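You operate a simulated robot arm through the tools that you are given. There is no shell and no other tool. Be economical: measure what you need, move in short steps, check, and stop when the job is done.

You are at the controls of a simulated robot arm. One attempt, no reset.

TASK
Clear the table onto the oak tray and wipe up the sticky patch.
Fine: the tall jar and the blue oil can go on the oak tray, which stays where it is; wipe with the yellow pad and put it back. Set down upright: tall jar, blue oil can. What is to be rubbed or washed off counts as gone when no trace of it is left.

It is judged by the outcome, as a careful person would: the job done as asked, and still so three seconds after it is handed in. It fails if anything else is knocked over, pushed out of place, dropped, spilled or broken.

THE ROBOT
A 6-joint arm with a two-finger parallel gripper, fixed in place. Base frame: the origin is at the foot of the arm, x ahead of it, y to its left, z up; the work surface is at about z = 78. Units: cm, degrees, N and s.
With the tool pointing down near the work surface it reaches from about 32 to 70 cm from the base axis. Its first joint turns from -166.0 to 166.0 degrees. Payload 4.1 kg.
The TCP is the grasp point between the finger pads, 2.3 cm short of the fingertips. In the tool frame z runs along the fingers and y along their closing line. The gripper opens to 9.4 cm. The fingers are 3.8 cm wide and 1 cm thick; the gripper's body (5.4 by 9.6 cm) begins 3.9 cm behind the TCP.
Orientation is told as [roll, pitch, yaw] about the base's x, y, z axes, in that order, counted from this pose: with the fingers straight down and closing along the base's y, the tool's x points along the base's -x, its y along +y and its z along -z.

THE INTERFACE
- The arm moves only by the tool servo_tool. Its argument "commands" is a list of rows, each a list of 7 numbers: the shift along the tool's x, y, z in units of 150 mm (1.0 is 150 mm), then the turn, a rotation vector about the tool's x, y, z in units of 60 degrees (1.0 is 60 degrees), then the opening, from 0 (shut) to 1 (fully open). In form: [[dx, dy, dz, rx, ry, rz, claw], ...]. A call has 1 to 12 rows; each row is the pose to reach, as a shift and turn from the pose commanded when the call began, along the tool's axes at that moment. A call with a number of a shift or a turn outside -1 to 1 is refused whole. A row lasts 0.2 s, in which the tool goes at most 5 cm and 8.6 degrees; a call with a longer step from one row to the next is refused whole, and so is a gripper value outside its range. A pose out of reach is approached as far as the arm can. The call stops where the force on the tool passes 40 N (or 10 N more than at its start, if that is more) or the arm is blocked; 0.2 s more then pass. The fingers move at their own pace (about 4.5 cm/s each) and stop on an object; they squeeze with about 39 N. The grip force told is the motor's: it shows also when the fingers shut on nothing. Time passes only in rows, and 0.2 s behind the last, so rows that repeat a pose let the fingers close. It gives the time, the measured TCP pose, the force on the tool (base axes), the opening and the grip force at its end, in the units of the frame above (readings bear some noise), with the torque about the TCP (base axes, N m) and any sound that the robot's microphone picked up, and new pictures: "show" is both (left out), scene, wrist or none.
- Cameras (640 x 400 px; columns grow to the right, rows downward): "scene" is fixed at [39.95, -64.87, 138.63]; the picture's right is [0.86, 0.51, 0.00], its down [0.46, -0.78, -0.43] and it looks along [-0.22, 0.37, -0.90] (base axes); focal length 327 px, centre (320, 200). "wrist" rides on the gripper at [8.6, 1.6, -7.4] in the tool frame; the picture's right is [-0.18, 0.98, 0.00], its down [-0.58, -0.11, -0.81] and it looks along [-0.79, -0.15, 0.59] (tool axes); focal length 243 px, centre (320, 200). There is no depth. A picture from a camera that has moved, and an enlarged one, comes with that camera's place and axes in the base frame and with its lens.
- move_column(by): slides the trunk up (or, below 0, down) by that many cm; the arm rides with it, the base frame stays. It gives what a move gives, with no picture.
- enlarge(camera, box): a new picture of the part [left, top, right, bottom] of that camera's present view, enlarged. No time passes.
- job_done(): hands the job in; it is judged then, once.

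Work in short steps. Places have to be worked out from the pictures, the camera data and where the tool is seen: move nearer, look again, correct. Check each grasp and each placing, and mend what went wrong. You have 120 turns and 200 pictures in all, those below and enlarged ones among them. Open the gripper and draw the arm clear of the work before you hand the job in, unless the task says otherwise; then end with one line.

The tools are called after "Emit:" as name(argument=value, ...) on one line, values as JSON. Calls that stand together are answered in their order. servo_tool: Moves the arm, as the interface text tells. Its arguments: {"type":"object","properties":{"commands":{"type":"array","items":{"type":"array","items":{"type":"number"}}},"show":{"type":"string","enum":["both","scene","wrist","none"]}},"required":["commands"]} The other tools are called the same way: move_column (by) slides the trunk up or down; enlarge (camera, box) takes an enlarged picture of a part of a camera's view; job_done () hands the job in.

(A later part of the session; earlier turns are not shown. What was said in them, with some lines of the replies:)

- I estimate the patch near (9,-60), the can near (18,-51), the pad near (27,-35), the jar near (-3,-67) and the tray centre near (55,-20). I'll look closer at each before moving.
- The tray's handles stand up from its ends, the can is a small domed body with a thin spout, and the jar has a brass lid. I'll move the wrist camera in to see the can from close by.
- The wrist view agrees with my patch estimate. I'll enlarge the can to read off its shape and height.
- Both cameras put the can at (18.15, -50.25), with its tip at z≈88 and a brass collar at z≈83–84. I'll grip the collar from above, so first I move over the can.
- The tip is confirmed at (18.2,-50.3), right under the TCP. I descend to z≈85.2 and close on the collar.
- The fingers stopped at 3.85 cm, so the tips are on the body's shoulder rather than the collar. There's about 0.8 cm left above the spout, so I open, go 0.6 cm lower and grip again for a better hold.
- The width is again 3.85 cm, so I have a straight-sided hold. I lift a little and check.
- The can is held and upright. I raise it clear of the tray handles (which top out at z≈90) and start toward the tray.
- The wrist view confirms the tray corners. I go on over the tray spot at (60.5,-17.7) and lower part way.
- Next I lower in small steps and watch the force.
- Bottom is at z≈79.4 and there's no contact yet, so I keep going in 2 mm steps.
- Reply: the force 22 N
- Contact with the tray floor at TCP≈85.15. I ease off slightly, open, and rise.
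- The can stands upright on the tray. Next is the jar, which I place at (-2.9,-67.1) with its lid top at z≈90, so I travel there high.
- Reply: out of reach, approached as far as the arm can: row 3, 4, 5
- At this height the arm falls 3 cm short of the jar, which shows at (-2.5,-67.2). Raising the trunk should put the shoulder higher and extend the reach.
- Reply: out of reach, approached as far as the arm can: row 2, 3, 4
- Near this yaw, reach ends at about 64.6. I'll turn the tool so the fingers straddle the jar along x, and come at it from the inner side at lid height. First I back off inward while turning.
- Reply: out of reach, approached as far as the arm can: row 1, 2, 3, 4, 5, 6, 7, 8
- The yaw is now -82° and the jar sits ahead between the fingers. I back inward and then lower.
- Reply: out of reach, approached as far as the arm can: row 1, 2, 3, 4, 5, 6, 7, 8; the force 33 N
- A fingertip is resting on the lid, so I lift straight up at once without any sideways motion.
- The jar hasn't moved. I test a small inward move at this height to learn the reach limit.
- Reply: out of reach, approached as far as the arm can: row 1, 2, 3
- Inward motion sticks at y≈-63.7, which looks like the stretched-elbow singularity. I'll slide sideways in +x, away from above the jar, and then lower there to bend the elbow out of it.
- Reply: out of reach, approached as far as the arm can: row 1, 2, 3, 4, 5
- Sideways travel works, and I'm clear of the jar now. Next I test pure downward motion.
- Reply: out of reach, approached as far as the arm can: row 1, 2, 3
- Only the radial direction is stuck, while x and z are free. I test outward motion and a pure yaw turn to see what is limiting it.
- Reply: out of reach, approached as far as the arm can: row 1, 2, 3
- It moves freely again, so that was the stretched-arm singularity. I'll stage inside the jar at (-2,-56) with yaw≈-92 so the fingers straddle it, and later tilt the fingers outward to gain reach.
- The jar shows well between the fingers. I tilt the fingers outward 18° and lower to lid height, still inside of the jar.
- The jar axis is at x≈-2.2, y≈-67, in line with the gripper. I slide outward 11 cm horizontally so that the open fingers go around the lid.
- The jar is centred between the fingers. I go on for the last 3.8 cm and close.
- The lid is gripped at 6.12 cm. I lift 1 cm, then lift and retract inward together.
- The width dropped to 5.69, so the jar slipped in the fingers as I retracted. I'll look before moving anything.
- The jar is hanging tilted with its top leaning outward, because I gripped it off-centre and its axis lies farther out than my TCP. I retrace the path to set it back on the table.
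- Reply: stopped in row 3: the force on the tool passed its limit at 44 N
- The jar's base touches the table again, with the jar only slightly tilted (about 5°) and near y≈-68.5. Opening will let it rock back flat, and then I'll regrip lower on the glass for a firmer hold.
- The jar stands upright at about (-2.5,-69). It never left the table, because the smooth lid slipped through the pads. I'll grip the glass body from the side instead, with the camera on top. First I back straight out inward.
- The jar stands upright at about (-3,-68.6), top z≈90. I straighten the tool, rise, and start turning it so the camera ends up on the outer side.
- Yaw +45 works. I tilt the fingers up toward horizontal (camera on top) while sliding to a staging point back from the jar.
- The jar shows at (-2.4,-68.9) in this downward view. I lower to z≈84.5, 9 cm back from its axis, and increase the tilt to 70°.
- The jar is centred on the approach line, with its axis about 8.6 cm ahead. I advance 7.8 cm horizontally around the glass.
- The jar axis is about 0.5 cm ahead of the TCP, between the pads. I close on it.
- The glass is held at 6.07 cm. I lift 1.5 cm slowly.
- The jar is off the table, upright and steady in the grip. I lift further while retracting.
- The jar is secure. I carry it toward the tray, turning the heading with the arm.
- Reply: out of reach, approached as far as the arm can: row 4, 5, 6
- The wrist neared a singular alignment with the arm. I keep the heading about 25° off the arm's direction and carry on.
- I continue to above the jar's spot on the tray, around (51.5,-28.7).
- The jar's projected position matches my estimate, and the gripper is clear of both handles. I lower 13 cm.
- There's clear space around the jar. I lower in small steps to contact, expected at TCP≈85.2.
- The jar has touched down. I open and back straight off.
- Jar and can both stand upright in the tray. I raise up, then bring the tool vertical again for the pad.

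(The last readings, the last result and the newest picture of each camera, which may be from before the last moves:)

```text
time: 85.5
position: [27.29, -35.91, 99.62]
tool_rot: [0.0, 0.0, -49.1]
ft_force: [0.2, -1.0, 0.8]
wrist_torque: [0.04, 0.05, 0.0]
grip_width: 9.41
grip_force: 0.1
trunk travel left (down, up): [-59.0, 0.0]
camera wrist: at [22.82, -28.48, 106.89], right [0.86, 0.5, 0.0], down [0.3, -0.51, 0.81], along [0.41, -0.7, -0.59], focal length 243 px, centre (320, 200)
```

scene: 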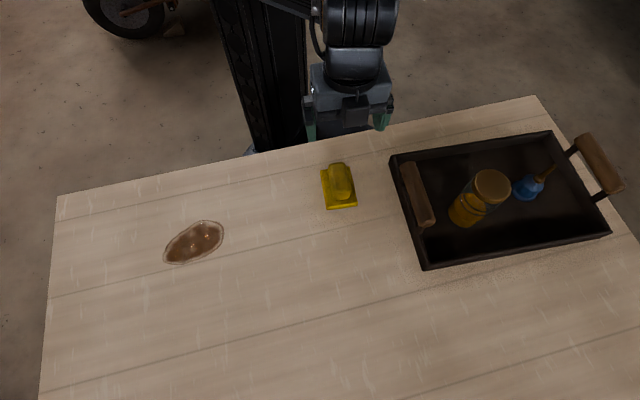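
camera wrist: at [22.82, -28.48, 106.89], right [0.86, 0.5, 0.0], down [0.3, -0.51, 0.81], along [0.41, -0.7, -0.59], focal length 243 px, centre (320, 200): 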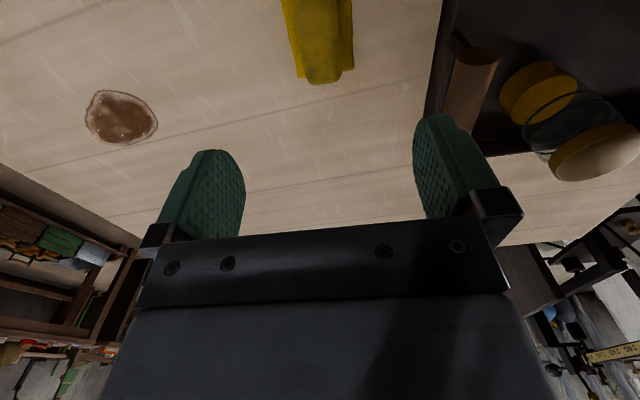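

The pad is aligned with the gripper. I back inward 6 cm and lower 8 cm to see its handle's height.

Emit:
servo_tool(commands=[[0.2, 0, 0.15, 0, 0, 0, 1], [0.4, 0, 0.35, 0, 0, 0, 1], [0.4, 0, 0.53, 0, 0, 0, 1], [0.4, 0, 0.53, 0, 0, 0, 1]], show="wrist")

Emit:
enlarge(camera="wrist", box=[220, 20, 440, 200])

```text
time: 86.5
position: [23.37, -31.47, 91.55]
tool_rot: [0.0, 0.0, -49.0]
ft_force: [0.4, 0.6, -0.3]
wrist_torque: [0.01, 0.01, -0.03]
grip_width: 9.41
grip_force: 0.0
trunk travel left (down, up): [-59.0, 0.0]
camera wrist: at [18.92, -24.02, 98.95], right [0.86, 0.51, 0.0], down [0.3, -0.51, 0.81], along [0.41, -0.7, -0.59], focal length 243 px, centre (320, 200)
```

wrist: 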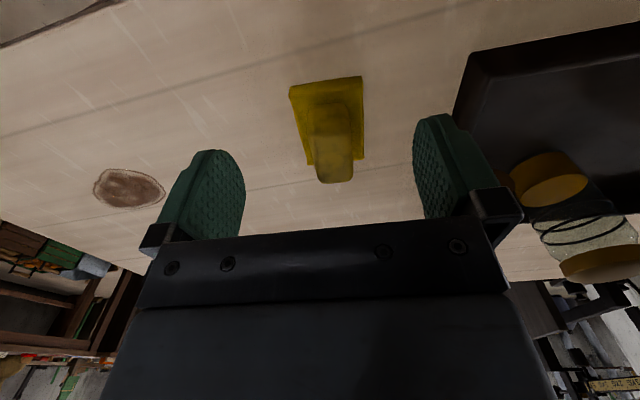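

```text
2.22 times, centred on (330, 110) of wrist
camera zoom: at [18.92, -24.02, 98.95], right [0.86, 0.51, 0.0], down [0.3, -0.51, 0.81], along [0.41, -0.7, -0.59], focal length 539 px, centre (298, 400)
```

zoom: 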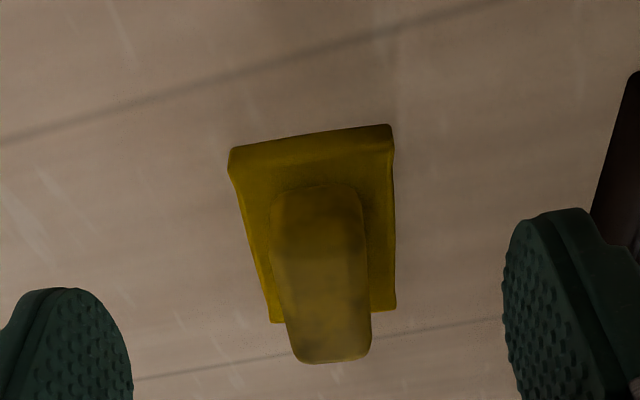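

The pad is centred at (27.6,-36.7); its handle is about 3.7 cm wide with its top at z≈83.2. I go over it, lower to z≈82.1 and close.

Emit:
servo_tool(commands=[[-0.22, -0.008, 0, 0, 0, 0.02, 0.75], [-0.439, -0.017, 0, 0, 0, 0.02, 0.75], [-0.439, -0.017, 0.2, 0, 0, 0.02, 0.75], [-0.439, -0.017, 0.4, 0, 0, 0.02, 0.75], [-0.439, -0.017, 0.55, 0, 0, 0.02, 0.75], [-0.439, -0.017, 0.55, 0, 0, 0.02, 0.75]])

```text
time: 87.8
position: [27.51, -36.65, 83.33]
tool_rot: [0.1, 0.0, -50.2]
ft_force: [0.0, 0.3, 0.4]
wrist_torque: [0.04, 0.02, 0.02]
grip_width: 7.05
grip_force: 0.0
trunk travel left (down, up): [-59.0, 0.0]
camera wrist: at [23.2, -28.97, 90.65], right [0.87, 0.49, 0.0], down [0.29, -0.52, 0.81], along [0.39, -0.7, -0.59], focal length 243 px, centre (320, 200)
```

scene: 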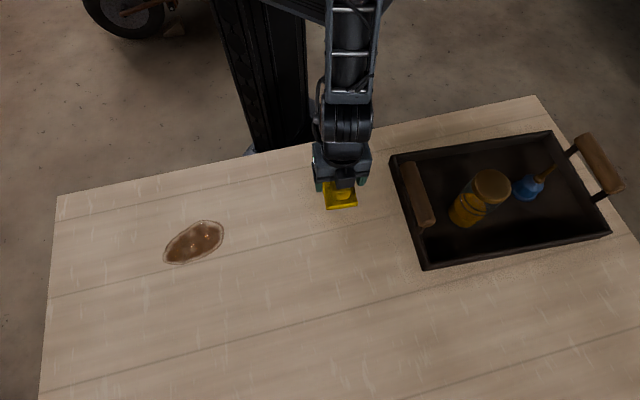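
wrist: 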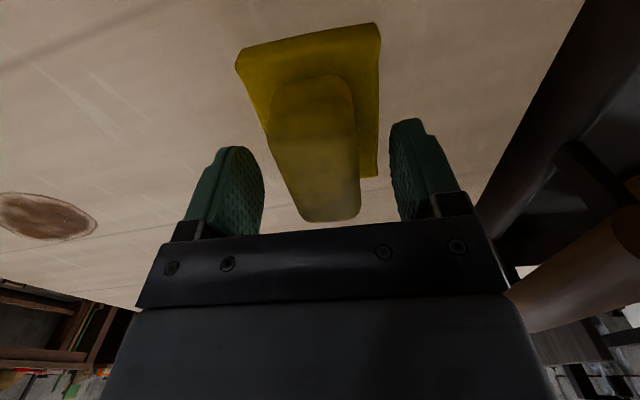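

It's centred. I lower the last 1.2 cm and close.

Emit:
servo_tool(commands=[[0, 0, 0.04, 0, 0, 0, 0.75], [0, 0, 0.08, 0, 0, 0, 0.75], [0, 0, 0.08, 0, 0, 0, 0.75], [0, 0, 0.08, 0, 0, 0, 0], [0, 0, 0.08, 0, 0, 0, 0], [0, 0, 0.08, 0, 0, 0, 0], [0, 0, 0.08, 0, 0, 0, 0], [0, 0, 0.08, 0, 0, 0, 0]], show="wrist")

```text
time: 89.7
position: [27.44, -36.7, 82.02]
tool_rot: [0.0, 0.0, -50.2]
ft_force: [-0.4, -0.9, 3.8]
wrist_torque: [-0.01, 0.04, 0.03]
grip_width: 3.55
grip_force: 38.5
trunk travel left (down, up): [-59.0, 0.0]
camera wrist: at [23.19, -29.0, 89.5], right [0.87, 0.49, 0.0], down [0.29, -0.52, 0.81], along [0.39, -0.7, -0.59], focal length 243 px, centre (320, 200)
```

wrist: 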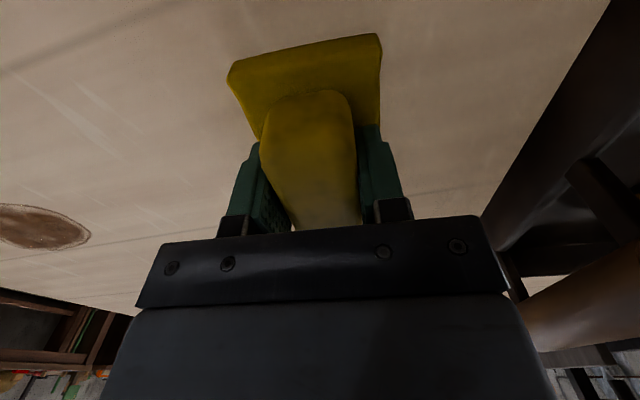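

The pad's handle is gripped at 3.55 cm. Its home pose is TCP (27.44,-36.70,82.0) with yaw -50.2. I lift and carry it toward the patch.

Emit:
servo_tool(commands=[[0, 0, -0.1, 0, 0, 0, 0], [0, 0, -0.3, 0, 0, 0, 0], [0, 0, -0.53, 0, 0, 0, 0], [-0.028, -0.19, -0.53, 0, 0, -0.05, 0], [-0.056, -0.38, -0.53, 0, 0, -0.1, 0], [-0.084, -0.58, -0.53, 0, 0, -0.15, 0], [-0.113, -0.775, -0.53, 0, 0, -0.2, 0], [-0.113, -0.775, -0.53, 0, 0, -0.2, 0]])

```text
time: 91.5
position: [19.45, -45.32, 89.96]
tool_rot: [0.0, 0.0, -38.1]
ft_force: [0.2, 1.2, -0.6]
wrist_torque: [-0.02, -0.01, -0.01]
grip_width: 3.56
grip_force: 38.9
trunk travel left (down, up): [-59.0, 0.0]
camera wrist: at [13.71, -38.79, 97.38], right [0.75, 0.66, 0.0], down [0.39, -0.45, 0.81], along [0.53, -0.61, -0.59], focal length 243 px, centre (320, 200)
```

scene: 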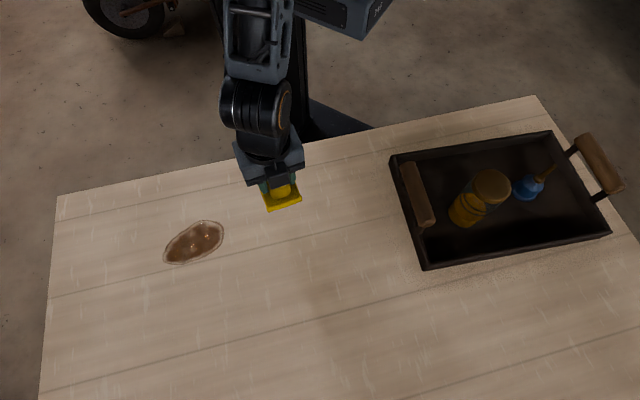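
wrist: 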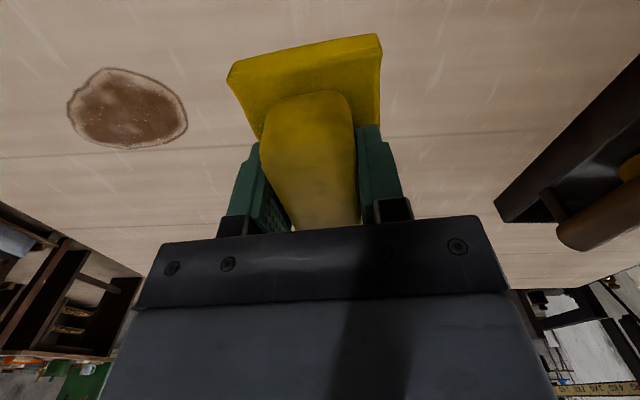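

The patch spans about x 5–13.5, y -56 to -66. I move to its near end and lower the pad almost to the table.

Emit:
servo_tool(commands=[[0.014, -0.26, 0, 0, 0, -0.073, 0], [0.028, -0.52, 0, 0, 0, -0.146, 0], [0.041, -0.786, 0, 0, 0, -0.218, 0], [0.041, -0.786, 0.2, 0, 0, -0.218, 0], [0.041, -0.786, 0.4, 0, 0, -0.218, 0], [0.041, -0.786, 0.47, 0, 0, -0.218, 0], [0.041, -0.786, 0.5, 0, 0, -0.218, 0], [0.041, -0.786, 0.5, 0, 0, -0.218, 0]])

```text
time: 93.2
position: [11.81, -54.34, 82.56]
tool_rot: [0.0, -0.1, -25.2]
ft_force: [-0.6, 1.5, -1.2]
wrist_torque: [-0.01, -0.04, 0.01]
grip_width: 3.56
grip_force: 39.0
trunk travel left (down, up): [-59.0, 0.0]
camera wrist: at [4.73, -49.17, 89.88], right [0.58, 0.81, 0.0], down [0.48, -0.35, 0.81], along [0.66, -0.47, -0.59], focal length 243 px, centre (320, 200)
```

scene: 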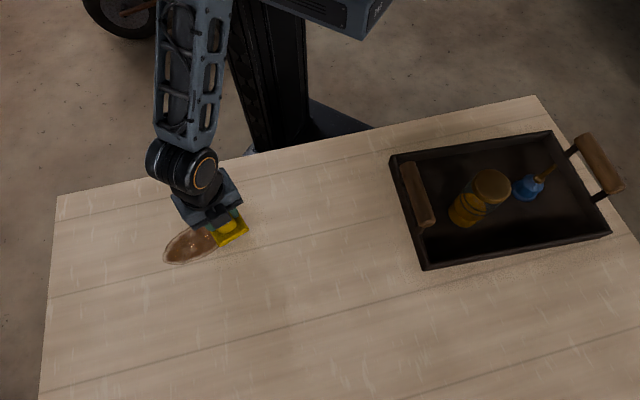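
wrist: 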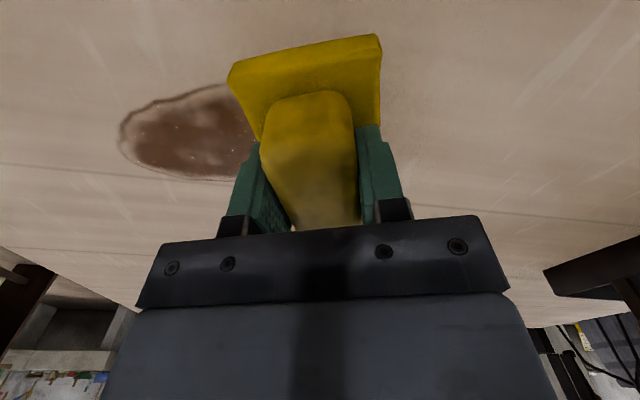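

The pad is just above the table at the patch's edge. I press down lightly.

Emit:
servo_tool(commands=[[0, 0, 0.02, 0, 0, 0, 0], [0, 0, 0.035, 0, 0, 0, 0], [0, 0, 0.045, 0, 0, 0, 0], [0, 0, 0.045, 0, 0, 0, 0]], show="none")

```text
time: 94.2
position: [11.86, -54.2, 82.09]
tool_rot: [-0.1, 0.0, -25.1]
ft_force: [0.2, 2.1, 20.4]
wrist_torque: [0.63, 0.36, -0.04]
grip_width: 3.55
grip_force: 39.4
trunk travel left (down, up): [-59.0, 0.0]
```

Contact is about 20 N. I ease it slightly and sweep along the patch's length.

Emit:
servo_tool(commands=[[0, -0.1, -0.007, 0, 0, 0, 0], [0, -0.2, -0.007, 0, 0, 0, 0], [0, -0.3, -0.007, 0, 0, 0, 0], [0, -0.4, -0.007, 0, 0, 0, 0], [0, -0.5, -0.007, 0, 0, 0, 0], [0, -0.6, -0.007, 0, 0, 0, 0], [0, -0.7, -0.007, 0, 0, 0, 0], [0, -0.8, -0.007, 0, 0, 0, 0]])

```text
time: 96.0
position: [6.92, -63.06, 82.12]
tool_rot: [0.1, 0.0, -25.2]
ft_force: [0.7, -0.3, 0.1]
wrist_torque: [-0.01, 0.01, 0.01]
grip_width: 3.55
grip_force: 38.9
out of reach, approached as far as the arm can: row 7, 8
trunk travel left (down, up): [-59.0, 0.0]
camera wrist: at [-0.18, -57.97, 89.54], right [0.58, 0.81, 0.0], down [0.48, -0.35, 0.81], along [0.65, -0.47, -0.59], focal length 243 px, centre (320, 200)
```

scene: 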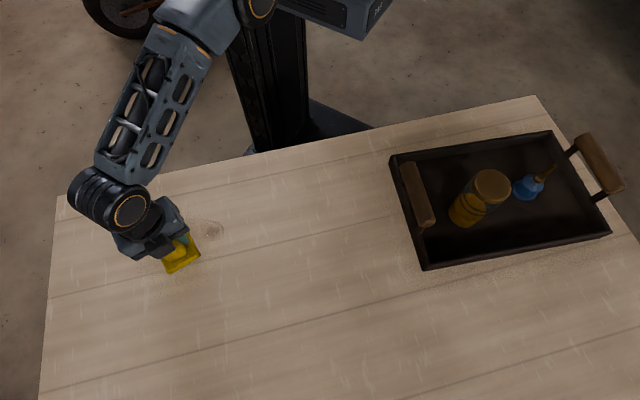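
wrist: 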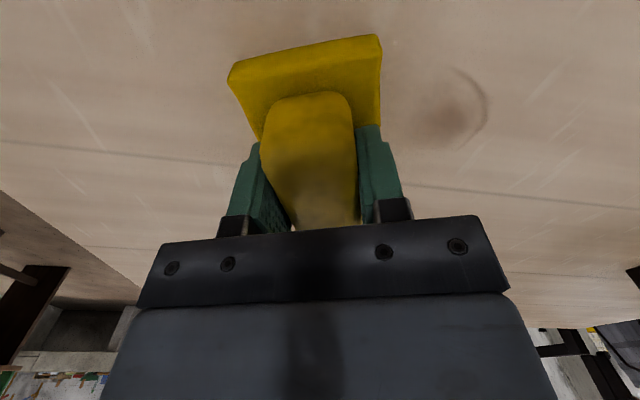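

The wipe works well and only faint traces remain at the near end, but I'm at the reach limit here. I sweep back with light pressure.

Emit:
servo_tool(commands=[[0.02, 0.1, 0, 0, 0, 0, 0], [0.02, 0.2, 0.01, 0, 0, 0, 0], [0.02, 0.3, 0.02, 0, 0, 0, 0], [0.02, 0.4, 0.02, 0, 0, 0, 0], [0.02, 0.5, 0.02, 0, 0, 0, 0], [0.02, 0.6, 0.02, 0, 0, 0, 0]])

```text
time: 97.5
position: [10.42, -54.96, 82.1]
tool_rot: [-0.1, 0.0, -25.1]
ft_force: [-1.4, -2.7, 12.9]
wrist_torque: [-0.11, 0.05, 0.01]
grip_width: 3.58
grip_force: 38.6
trunk travel left (down, up): [-59.0, 0.0]
camera wrist: at [3.39, -49.74, 89.49], right [0.58, 0.81, 0.0], down [0.48, -0.34, 0.81], along [0.66, -0.47, -0.59], focal length 243 px, centre (320, 200)
```

scene: 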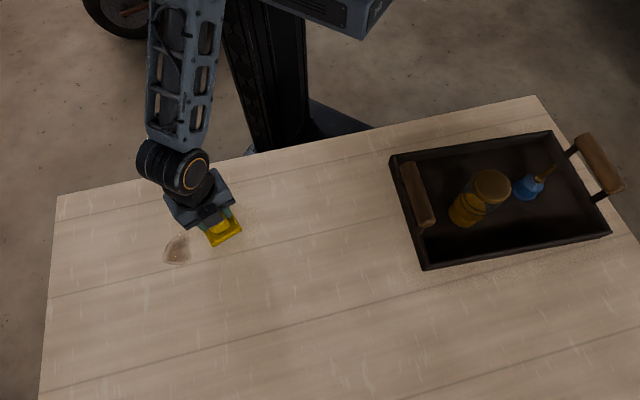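
wrist: 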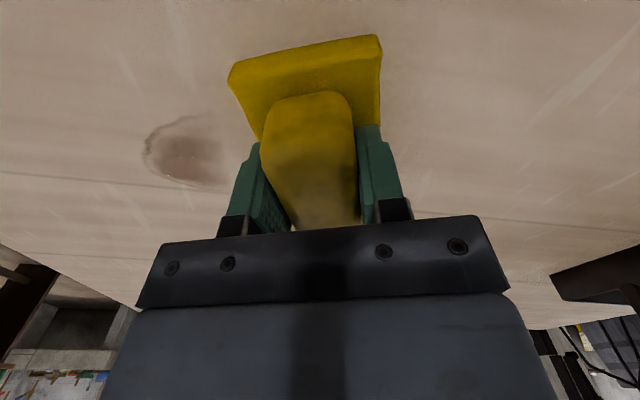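

The near end is clean, and the faint remainder is around (7,-63.5). To reach farther at table height I'll raise the tool and lower the trunk to a better shoulder height.

Emit:
servo_tool(commands=[[0, 0, -0.2, 0, 0, 0, 0], [0, 0, -0.5, 0, 0, 0, 0], [0, 0.05, -0.8, 0, 0, 0, 0], [0, 0.1, -1, 0, 0, 0, 0], [0, 0.1, -1, 0, 0, 0, 0]], show="none")

Emit:
move_column(by=-12)

```text
time: 98.7
position: [11.15, -53.43, 96.9]
tool_rot: [0.1, 0.0, -25.1]
ft_force: [-0.3, 0.2, -1.5]
wrist_torque: [0.02, 0.0, -0.01]
grip_width: 3.58
grip_force: 39.4
trunk travel left (down, up): [-59.0, 0.0]
```

```text
time: 100.2
position: [11.12, -53.46, 84.94]
tool_rot: [-0.1, 0.0, -25.1]
ft_force: [-0.5, -0.6, -0.3]
wrist_torque: [-0.02, 0.0, 0.01]
grip_width: 3.54
grip_force: 38.9
trunk travel left (down, up): [-47.0, 12.0]
```

Emit:
servo_tool(commands=[[-0.006, -0.22, 0, 0, 0, 0, 0], [-0.012, -0.436, 0.05, 0, 0, 0, 0], [-0.012, -0.436, 0.15, 0, 0, 0, 0], [-0.012, -0.436, 0.19, 0, 0, 0, 0], [-0.012, -0.436, 0.21, 0, 0, 0, 0], [-0.015, -0.52, 0.215, 0, 0, 0, 0], [-0.02, -0.6, 0.215, 0, 0, 0, 0], [-0.025, -0.68, 0.215, 0, 0, 0, 0], [-0.03, -0.76, 0.215, 0, 0, 0, 0], [-0.035, -0.82, 0.215, 0, 0, 0, 0]])

```text
time: 102.3
position: [6.45, -64.55, 82.02]
tool_rot: [-0.2, -0.1, -25.1]
ft_force: [5.0, 11.5, 33.7]
wrist_torque: [0.87, -0.02, -0.16]
grip_width: 3.57
grip_force: 39.6
trunk travel left (down, up): [-47.0, 12.0]
camera wrist: at [-0.7, -59.51, 89.45], right [0.58, 0.81, 0.0], down [0.48, -0.34, 0.81], along [0.66, -0.47, -0.59], focal length 243 px, centre (320, 200)
```

scene: 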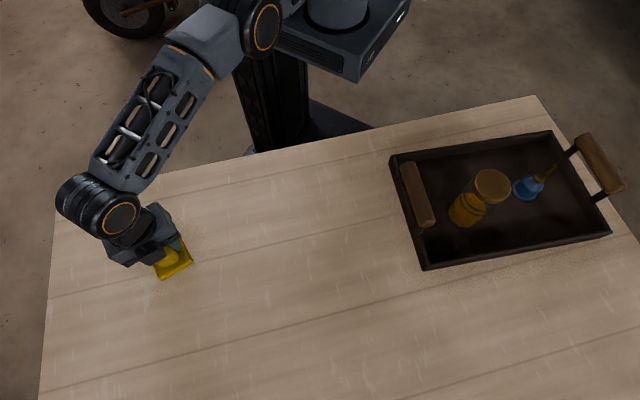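
wrist: 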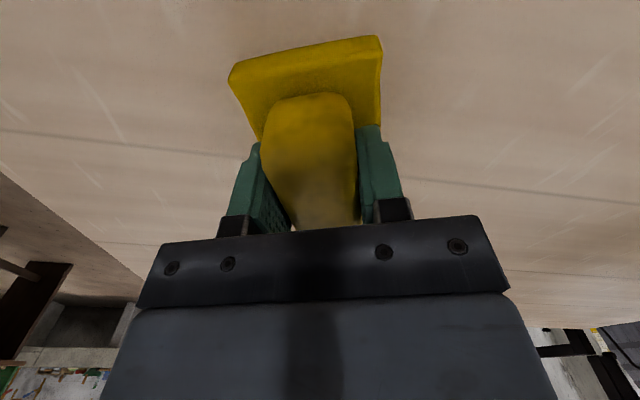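

It reached the far end with firm contact. I ease the pressure and go back and forth with a lateral offset to cover the sides.

Emit:
servo_tool(commands=[[0, 0, -0.014, 0, 0, 0, 0], [0.1, 0, -0.014, 0, 0, 0, 0], [0.1, 0.12, -0.014, 0, 0, 0, 0], [0.1, 0.24, -0.014, 0, 0, 0, 0], [0.1, 0.36, -0.014, 0, 0, 0, 0], [0, 0.42, -0.014, 0, 0, 0, 0], [-0.1, 0.36, -0.014, 0, 0, 0, 0], [-0.1, 0.24, -0.014, 0, 0, 0, 0], [-0.1, 0.12, -0.014, 0, 0, 0, 0], [-0.1, 0.02, -0.014, 0, 0, 0, 0]], show="none")

Emit:
servo_tool(commands=[[0.05, 0.12, 0, 0, 0, 0, 0], [0.1, 0.24, 0, 0, 0, 0, 0], [0.1, 0.36, 0, 0, 0, 0, 0], [0.1, 0.48, 0, 0, 0, 0, 0], [0.1, 0.6, 0, 0, 0, 0, 0], [0.1, 0.7, 0, 0, 0, 0, 0], [0.1, 0.8, -0.1, 0, 0, 0, 0], [0.1, 0.85, -0.4, 0, 0, 0, 0], [0.1, 0.85, -0.7, 0, 0, 0, 0], [0.1, 0.9, -0.7, 0, 0, 0, 0]])

```text
time: 104.5
position: [7.96, -64.95, 82.1]
tool_rot: [-0.2, -0.1, -25.2]
ft_force: [3.4, 5.8, 13.4]
wrist_torque: [0.0, -0.41, 0.07]
grip_width: 3.52
grip_force: 38.9
trunk travel left (down, up): [-47.0, 12.0]
```

```text
time: 106.8
position: [11.53, -64.72, 88.21]
tool_rot: [0.3, 0.1, -25.2]
ft_force: [0.4, -0.5, -1.3]
wrist_torque: [0.01, 0.03, 0.02]
grip_width: 3.55
grip_force: 39.2
out of reach, approached as far as the arm can: row 1, 2, 3, 4, 5, 6, 7, 8, 9, 10
trunk travel left (down, up): [-47.0, 12.0]
camera wrist: at [4.45, -59.71, 95.64], right [0.58, 0.81, 0.0], down [0.48, -0.35, 0.8], along [0.65, -0.47, -0.59], focal length 243 px, centre (320, 200)
```

scene: 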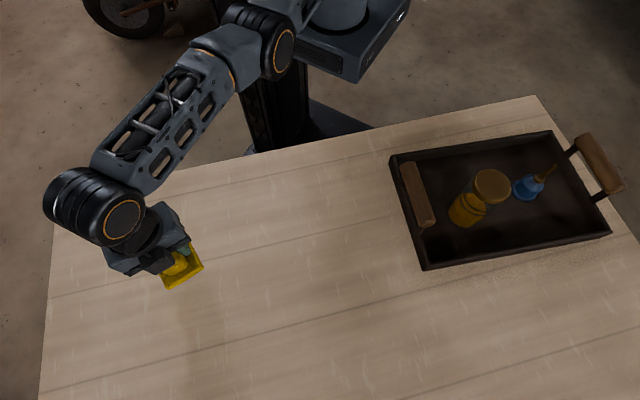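
wrist: 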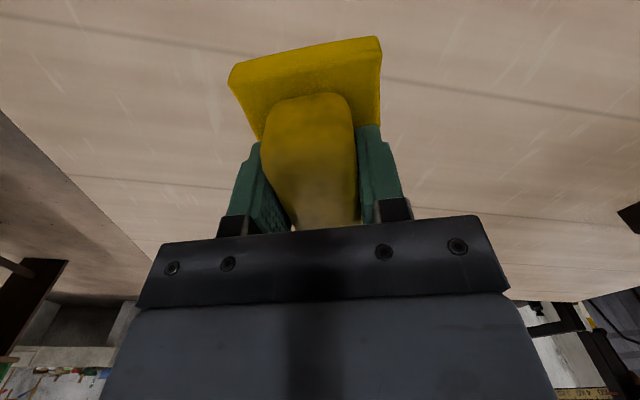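

I'm at the stretched singularity again, but clear of the table and the patch looks gone. I escape with larger diagonal inward steps.

Emit:
servo_tool(commands=[[0.05, 0.3, 0, 0, 0, 0, 0], [0.1, 0.55, 0, 0, 0, 0, 0], [0.1, 0.55, 0, 0, 0, 0, 0]])

```text
time: 107.5
position: [12.7, -64.53, 88.47]
tool_rot: [0.1, 0.0, -25.2]
ft_force: [0.0, -0.5, -0.6]
wrist_torque: [0.0, 0.01, -0.02]
grip_width: 3.58
grip_force: 39.3
out of reach, approached as far as the arm can: row 1, 2, 3
trunk travel left (down, up): [-47.0, 12.0]
camera wrist: at [5.61, -59.57, 95.78], right [0.58, 0.81, 0.0], down [0.48, -0.35, 0.81], along [0.65, -0.47, -0.59], focal length 243 px, centre (320, 200)
```

scene: 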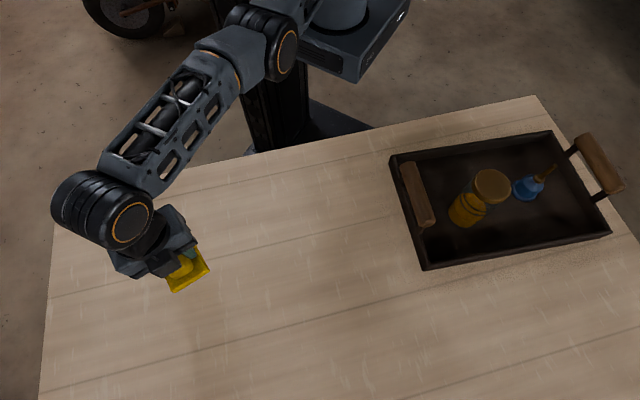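
wrist: 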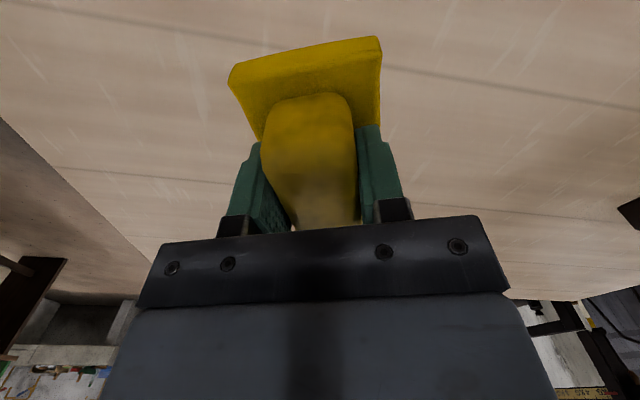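

Emit:
servo_tool(commands=[[0, 0, 0, 0, 0, 0.14, 0], [0, 0, 0, 0, 0, 0.28, 0], [0, 0, 0, 0, 0, 0.42, 0], [0, 0, 0, 0, 0, 0.42, 0]], show="none")

Emit:
servo_tool(commands=[[0.1, 0.1, 0, 0, 0, 0, 0], [0.2, 0.2, 0, 0, 0, 0, 0], [0.2, 0.2, 0, 0, 0, 0, 0]], show="none")

```text
time: 108.5
position: [12.77, -64.62, 88.37]
tool_rot: [0.1, -0.1, -50.5]
ft_force: [-0.6, 0.7, -0.9]
wrist_torque: [0.0, 0.03, 0.0]
grip_width: 3.56
grip_force: 38.6
trunk travel left (down, up): [-47.0, 12.0]
```

```text
time: 109.3
position: [12.8, -64.65, 88.44]
tool_rot: [0.0, 0.1, -50.4]
ft_force: [-0.2, 0.0, -1.0]
wrist_torque: [-0.01, 0.03, 0.01]
grip_width: 3.56
grip_force: 39.0
out of reach, approached as far as the arm can: row 1, 2, 3
trunk travel left (down, up): [-47.0, 12.0]
```

I replicate what freed it before: an outward nudge, a yaw change, then inward.

Emit:
servo_tool(commands=[[-0.1, -0.1, 0, 0, 0, 0, 0], [-0.2, -0.2, 0, 0, 0, 0, 0], [-0.2, -0.2, 0, 0, 0, 0, 0]], show="none")

Emit:
servo_tool(commands=[[0, 0, 0, 0, 0, -0.1, 0], [0, 0, 0, 0, 0, -0.2, 0], [0, 0, 0, 0, 0, -0.2, 0]], show="none")

Emit:
servo_tool(commands=[[0.1, 0.1, 0, 0, 0, 0, 0], [0.2, 0.2, 0, 0, 0, 0, 0], [0.2, 0.2, 0, 0, 0, 0, 0]], show="none")

```text
time: 110.2
position: [12.21, -65.02, 88.27]
tool_rot: [0.1, 0.0, -50.4]
ft_force: [0.7, 0.7, -0.8]
wrist_torque: [-0.03, 0.01, 0.0]
grip_width: 3.57
grip_force: 38.9
out of reach, approached as far as the arm can: row 1, 2, 3
trunk travel left (down, up): [-47.0, 12.0]
```

```text
time: 111.0
position: [12.26, -64.82, 88.34]
tool_rot: [0.1, -0.1, -38.3]
ft_force: [0.4, -0.5, -0.1]
wrist_torque: [-0.02, 0.01, -0.01]
grip_width: 3.57
grip_force: 38.8
trunk travel left (down, up): [-47.0, 12.0]
```

```text
time: 111.8
position: [12.25, -64.76, 88.37]
tool_rot: [0.1, 0.0, -38.3]
ft_force: [0.0, -0.2, -0.8]
wrist_torque: [0.01, 0.0, -0.03]
grip_width: 3.56
grip_force: 39.1
out of reach, approached as far as the arm can: row 1, 2, 3
trunk travel left (down, up): [-47.0, 12.0]
```

The elbow is straight. I go high along the reach sphere and then try moving inward together with a vertical motion, which should bend it.

Emit:
servo_tool(commands=[[0, 0, -0.3, 0, 0, 0, 0], [0, 0, -0.6, 0, 0, 0, 0], [0.1, 0.09, -0.8, 0, 0, 0, 0], [0.2, 0.18, -1, 0, 0, 0, 0], [0.3, 0.26, -1, 0, 0, 0, 0], [0.3, 0.26, -1, 0, 0, 0, 0]], show="none")

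Emit:
servo_tool(commands=[[0.03, 0.03, 0.2, 0, 0, 0, 0], [0.06, 0.06, 0.4, 0, 0, 0, 0], [0.06, 0.06, 0.4, 0, 0, 0, 0]], show="none")

```text
time: 113.2
position: [11.69, -62.49, 103.08]
tool_rot: [0.2, 0.1, -38.2]
ft_force: [0.0, -0.1, -0.3]
wrist_torque: [-0.01, -0.03, 0.01]
grip_width: 3.57
grip_force: 39.1
out of reach, approached as far as the arm can: row 2, 3, 4, 5, 6
trunk travel left (down, up): [-47.0, 12.0]
```

```text
time: 114.0
position: [11.69, -63.59, 98.44]
tool_rot: [0.1, -0.1, -38.4]
ft_force: [0.5, -0.5, -1.2]
wrist_torque: [0.05, -0.02, -0.01]
grip_width: 3.56
grip_force: 38.8
out of reach, approached as far as the arm can: row 1, 2, 3
trunk travel left (down, up): [-47.0, 12.0]
```

Emit:
servo_tool(commands=[[0, 0, 0, 0.073, -0.083, 0, 0], [0, 0, 0, 0.146, -0.167, 0, 0], [0, 0, 0, 0.218, -0.25, 0, 0], [0, 0, 0, 0.218, -0.25, 0, 0]], show="none")

Emit:
servo_tool(commands=[[0.1, 0.09, 0, 0, 0, 0, 0], [0.2, 0.18, 0, 0, 0, 0, 0], [0.2, 0.18, 0, 0, 0, 0, 0]], show="none")

```text
time: 115.0
position: [12.12, -68.98, 99.88]
tool_rot: [-12.0, -13.5, -36.9]
ft_force: [-0.3, 0.9, 0.2]
wrist_torque: [0.02, -0.01, -0.01]
grip_width: 3.54
grip_force: 39.0
out of reach, approached as far as the arm can: row 1, 2, 3, 4
trunk travel left (down, up): [-47.0, 12.0]
```

```text
time: 115.8
position: [11.65, -65.03, 98.55]
tool_rot: [-13.4, -14.9, -36.4]
ft_force: [-0.1, 0.3, -0.8]
wrist_torque: [0.03, -0.02, 0.01]
grip_width: 3.57
grip_force: 39.1
out of reach, approached as far as the arm can: row 1, 2
trunk travel left (down, up): [-47.0, 12.0]
```

It's free. I continue inward and undo the tilt.

Emit:
servo_tool(commands=[[0.1, 0.09, -0.05, 0, 0, 0, 0], [0.2, 0.18, -0.1, 0, 0, 0, 0], [0.3, 0.27, -0.15, 0, 0, 0, 0], [0.4, 0.36, -0.2, -0.073, 0.083, 0, 0], [0.45, 0.4, -0.2, -0.146, 0.167, 0, 0], [0.45, 0.4, -0.2, -0.218, 0.25, 0, 0], [0.45, 0.4, -0.2, -0.218, 0.25, 0, 0]])

Emit:
enlarge(camera="scene", box=[110, 190, 270, 290])

```text
time: 117.3
position: [9.85, -55.82, 98.11]
tool_rot: [0.0, 0.1, -38.3]
ft_force: [0.1, -0.3, -0.8]
wrist_torque: [0.01, 0.03, 0.01]
grip_width: 3.56
grip_force: 38.6
trunk travel left (down, up): [-47.0, 12.0]
camera wrist: at [4.05, -49.24, 105.57], right [0.75, 0.66, 0.0], down [0.39, -0.45, 0.81], along [0.53, -0.61, -0.59], focal length 243 px, centre (320, 200)
```

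scene: 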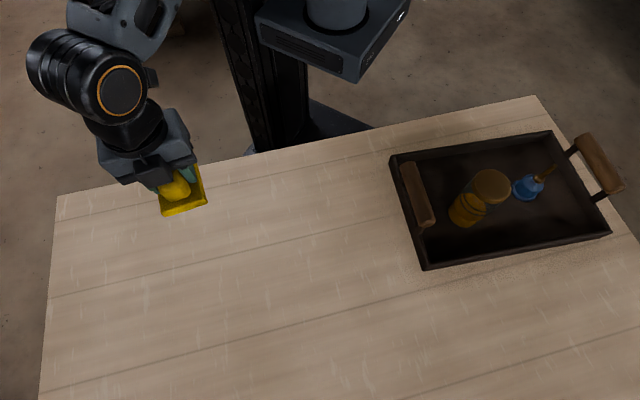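
wrist: 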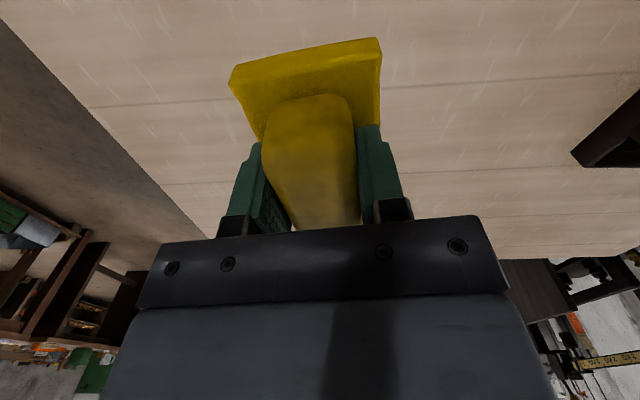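

```text
4.00 times, centred on (190, 240) of scene
camera zoom: at [39.95, -64.87, 138.63], right [0.86, 0.51, 0.0], down [0.46, -0.78, -0.43], along [-0.22, 0.37, -0.9], focal length 1308 px, centre (840, 40)
```

zoom: 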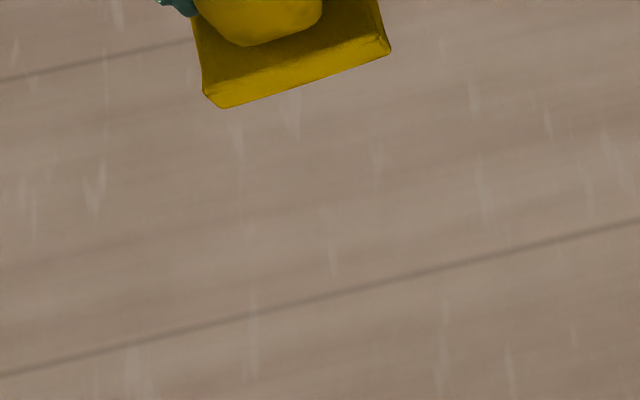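

The table shows no trace of the patch, and the pad sits unchanged in the grip. I take it back to its home spot.

Emit:
servo_tool(commands=[[-0.016, 0.22, 0, 0, 0, 0, 0], [-0.033, 0.44, 0, 0, 0, 0, 0], [-0.05, 0.65, 0, 0, 0, 0, 0], [-0.066, 0.865, 0, 0, 0, 0, 0], [-0.066, 0.865, 0, 0, 0, 0, 0]], show="none")

Emit:
servo_tool(commands=[[-0.016, 0.22, 0, 0, 0, 0.07, 0], [-0.033, 0.44, 0.1, 0, 0, 0.14, 0], [-0.05, 0.65, 0.3, 0, 0, 0.198, 0], [-0.066, 0.865, 0.5, 0, 0, 0.198, 0], [-0.066, 0.865, 0.5, 0, 0, 0.198, 0]])

```text
time: 118.5
position: [18.57, -46.07, 98.18]
tool_rot: [0.0, 0.0, -38.3]
ft_force: [0.7, -0.8, -0.5]
wrist_torque: [0.0, 0.02, -0.01]
grip_width: 3.59
grip_force: 39.1
trunk travel left (down, up): [-47.0, 12.0]
```

```text
time: 119.8
position: [27.55, -36.56, 90.5]
tool_rot: [0.0, 0.0, -50.2]
ft_force: [0.0, -0.4, -1.2]
wrist_torque: [0.02, 0.0, 0.03]
grip_width: 3.58
grip_force: 39.2
trunk travel left (down, up): [-47.0, 12.0]
camera wrist: at [23.31, -28.96, 97.96], right [0.87, 0.49, 0.0], down [0.29, -0.52, 0.81], along [0.39, -0.7, -0.59], focal length 243 px, centre (320, 200)
```

scene: 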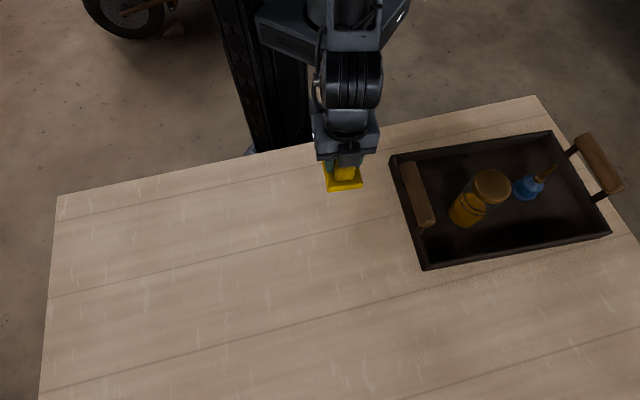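
wrist: 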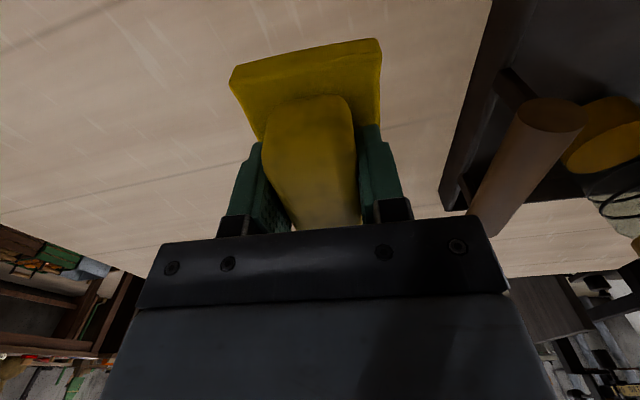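

I'm above home. I lower to just touching.

Emit:
servo_tool(commands=[[-0.003, -0.011, 0.2, 0, 0, 0, 0], [-0.003, -0.011, 0.4, 0, 0, 0, 0], [-0.003, -0.011, 0.5, 0, 0, 0, 0], [-0.003, -0.011, 0.54, 0, 0, 0, 0], [-0.003, -0.011, 0.555, 0, 0, 0, 0], [-0.003, -0.011, 0.563, 0, 0, 0, 0], [-0.003, -0.011, 0.563, 0, 0, 0, 0]], show="none")

```text
time: 121.3
position: [27.48, -36.77, 82.13]
tool_rot: [0.0, -0.1, -50.1]
ft_force: [0.7, 0.0, -1.5]
wrist_torque: [-0.04, 0.0, 0.0]
grip_width: 3.58
grip_force: 39.1
trunk travel left (down, up): [-47.0, 12.0]
```

Emit:
servo_tool(commands=[[0, 0, 0.008, 0, 0, 0, 0], [0, 0, 0.008, 0, 0, 0, 0], [0, 0, 0.008, 0, 0, 0, 0.8], [0, 0, 0.008, 0, 0, 0, 0.8], [0, 0, 0.008, 0, 0, 0, 0.8], [0, 0, 0.008, 0, 0, 0, 0.8], [0, 0, -0.2, 0, 0, 0, 0.8], [0, 0, -0.5, 0, 0, 0, 0.8], [0, 0, -0.8, 0, 0, 0, 0.8], [0, 0, -1, 0, 0, 0, 0.8]])

```text
time: 123.5
position: [27.38, -36.85, 97.43]
tool_rot: [0.0, 0.0, -50.2]
ft_force: [0.5, 0.5, -0.8]
wrist_torque: [-0.02, 0.01, 0.01]
grip_width: 7.52
grip_force: 0.0
trunk travel left (down, up): [-47.0, 12.0]
camera wrist: at [23.07, -29.17, 104.77], right [0.87, 0.49, 0.0], down [0.29, -0.52, 0.81], along [0.39, -0.7, -0.59], focal length 243 px, centre (320, 200)
```

scene: 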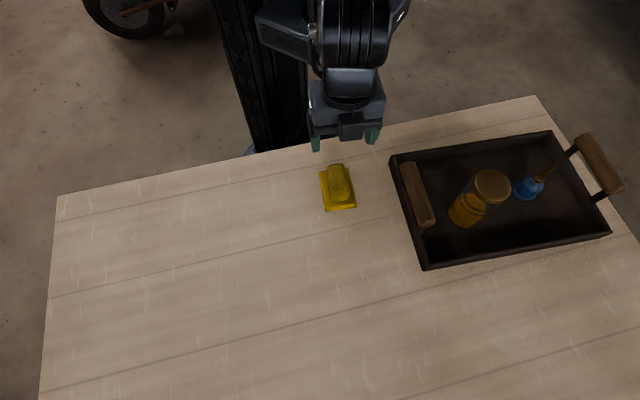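
wrist: 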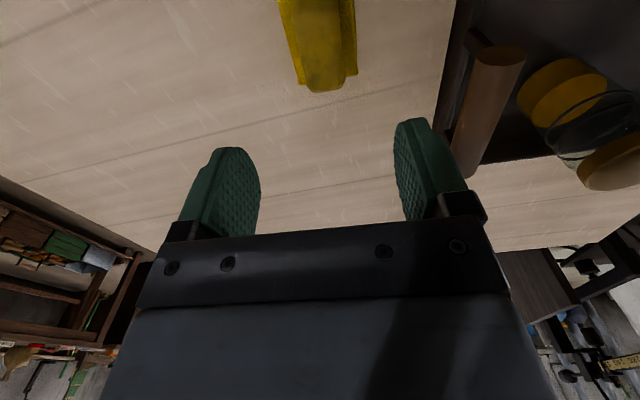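

The pad is back. I compare it closely with the start and check the table for traces.

Emit:
enlarge(camera="scene", box=[230, 150, 390, 250])

Emit:
enlarge(camera="scene", box=[130, 200, 258, 280])

Emit:
enlarge(camera="scene", box=[380, 110, 640, 280])

```text
4.00 times, centred on (310, 200) of scene
camera zoom: at [39.95, -64.87, 138.63], right [0.86, 0.51, 0.0], down [0.46, -0.78, -0.43], along [-0.22, 0.37, -0.9], focal length 1308 px, centre (360, 200)
```

zoom: 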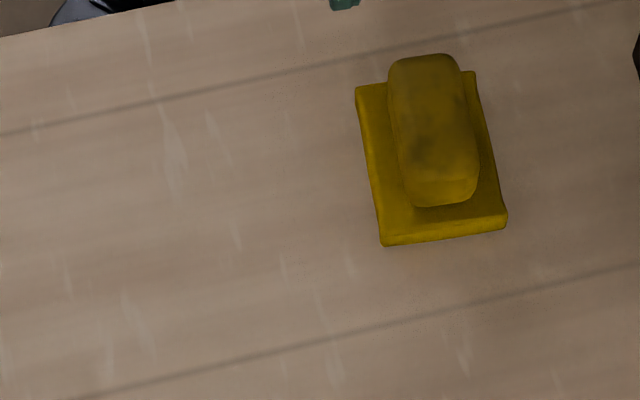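

```text
5.00 times, centred on (194, 240) of scene
camera zoom: at [39.95, -64.87, 138.63], right [0.86, 0.51, 0.0], down [0.46, -0.78, -0.43], along [-0.22, 0.37, -0.9], focal length 1635 px, centre (950, 0)
```

zoom: 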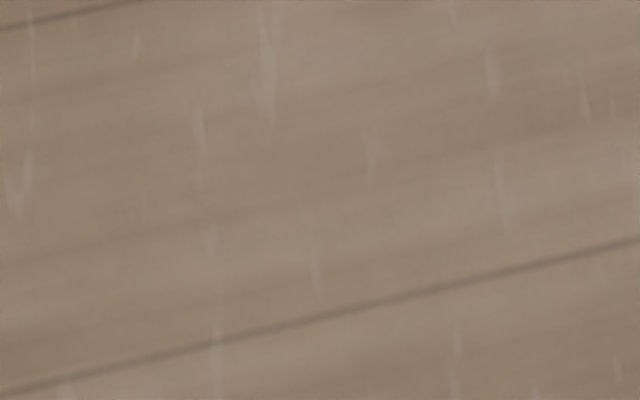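

```text
2.35 times, centred on (510, 195) of scene
camera zoom: at [39.95, -64.87, 138.63], right [0.86, 0.51, 0.0], down [0.46, -0.78, -0.43], along [-0.22, 0.37, -0.9], focal length 769 px, centre (-127, 212)
```

zoom: 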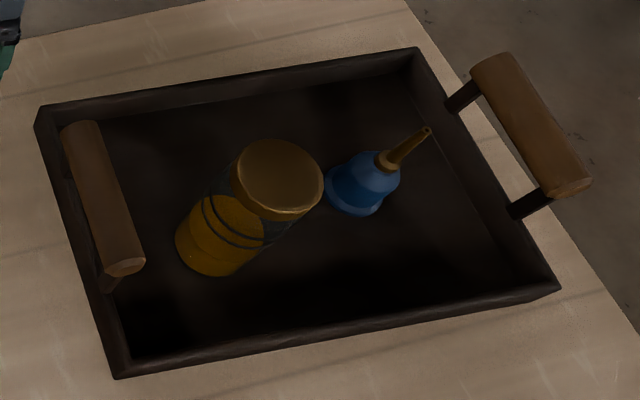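

The pad is within about 3 mm of its start, the table is clean, the tray hasn't moved, and both items stand upright. I draw the arm clear and let things settle.

Emit:
servo_tool(commands=[[0.1, 0, -0.25, 0, 0, 0, 1], [0.25, 0, -0.5, 0, 0, 0, 1], [0.4, 0, -0.6, 0, 0, 0, 1], [0.4, 0, -0.6, 0, 0, 0, 1]], show="scene")

```text
time: 124.5
position: [23.45, -32.05, 106.34]
tool_rot: [0.2, 0.0, -50.2]
ft_force: [0.0, 1.0, 0.1]
wrist_torque: [-0.01, -0.02, 0.01]
grip_width: 9.39
grip_force: 0.0
trunk travel left (down, up): [-47.0, 12.0]
```

scene: 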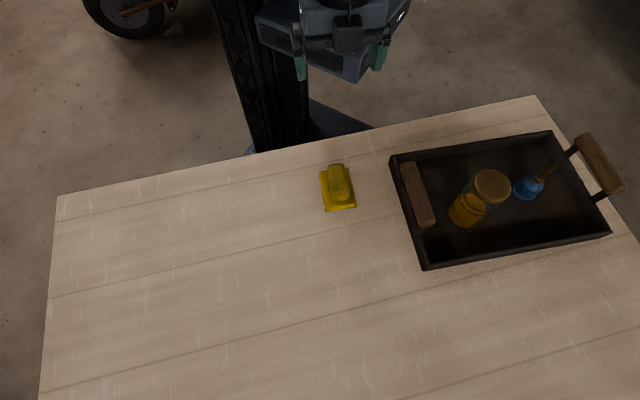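

Everything is in place and the arm is clear, so I hand the job in.

Emit:
job_done()

```text
The job is handed in.
```

The tall jar and blue oil can stand upright on the oak tray, which hasn't moved. The sticky patch is wiped away with no trace visible, and the yellow pad is back within about 3 mm of where it started.
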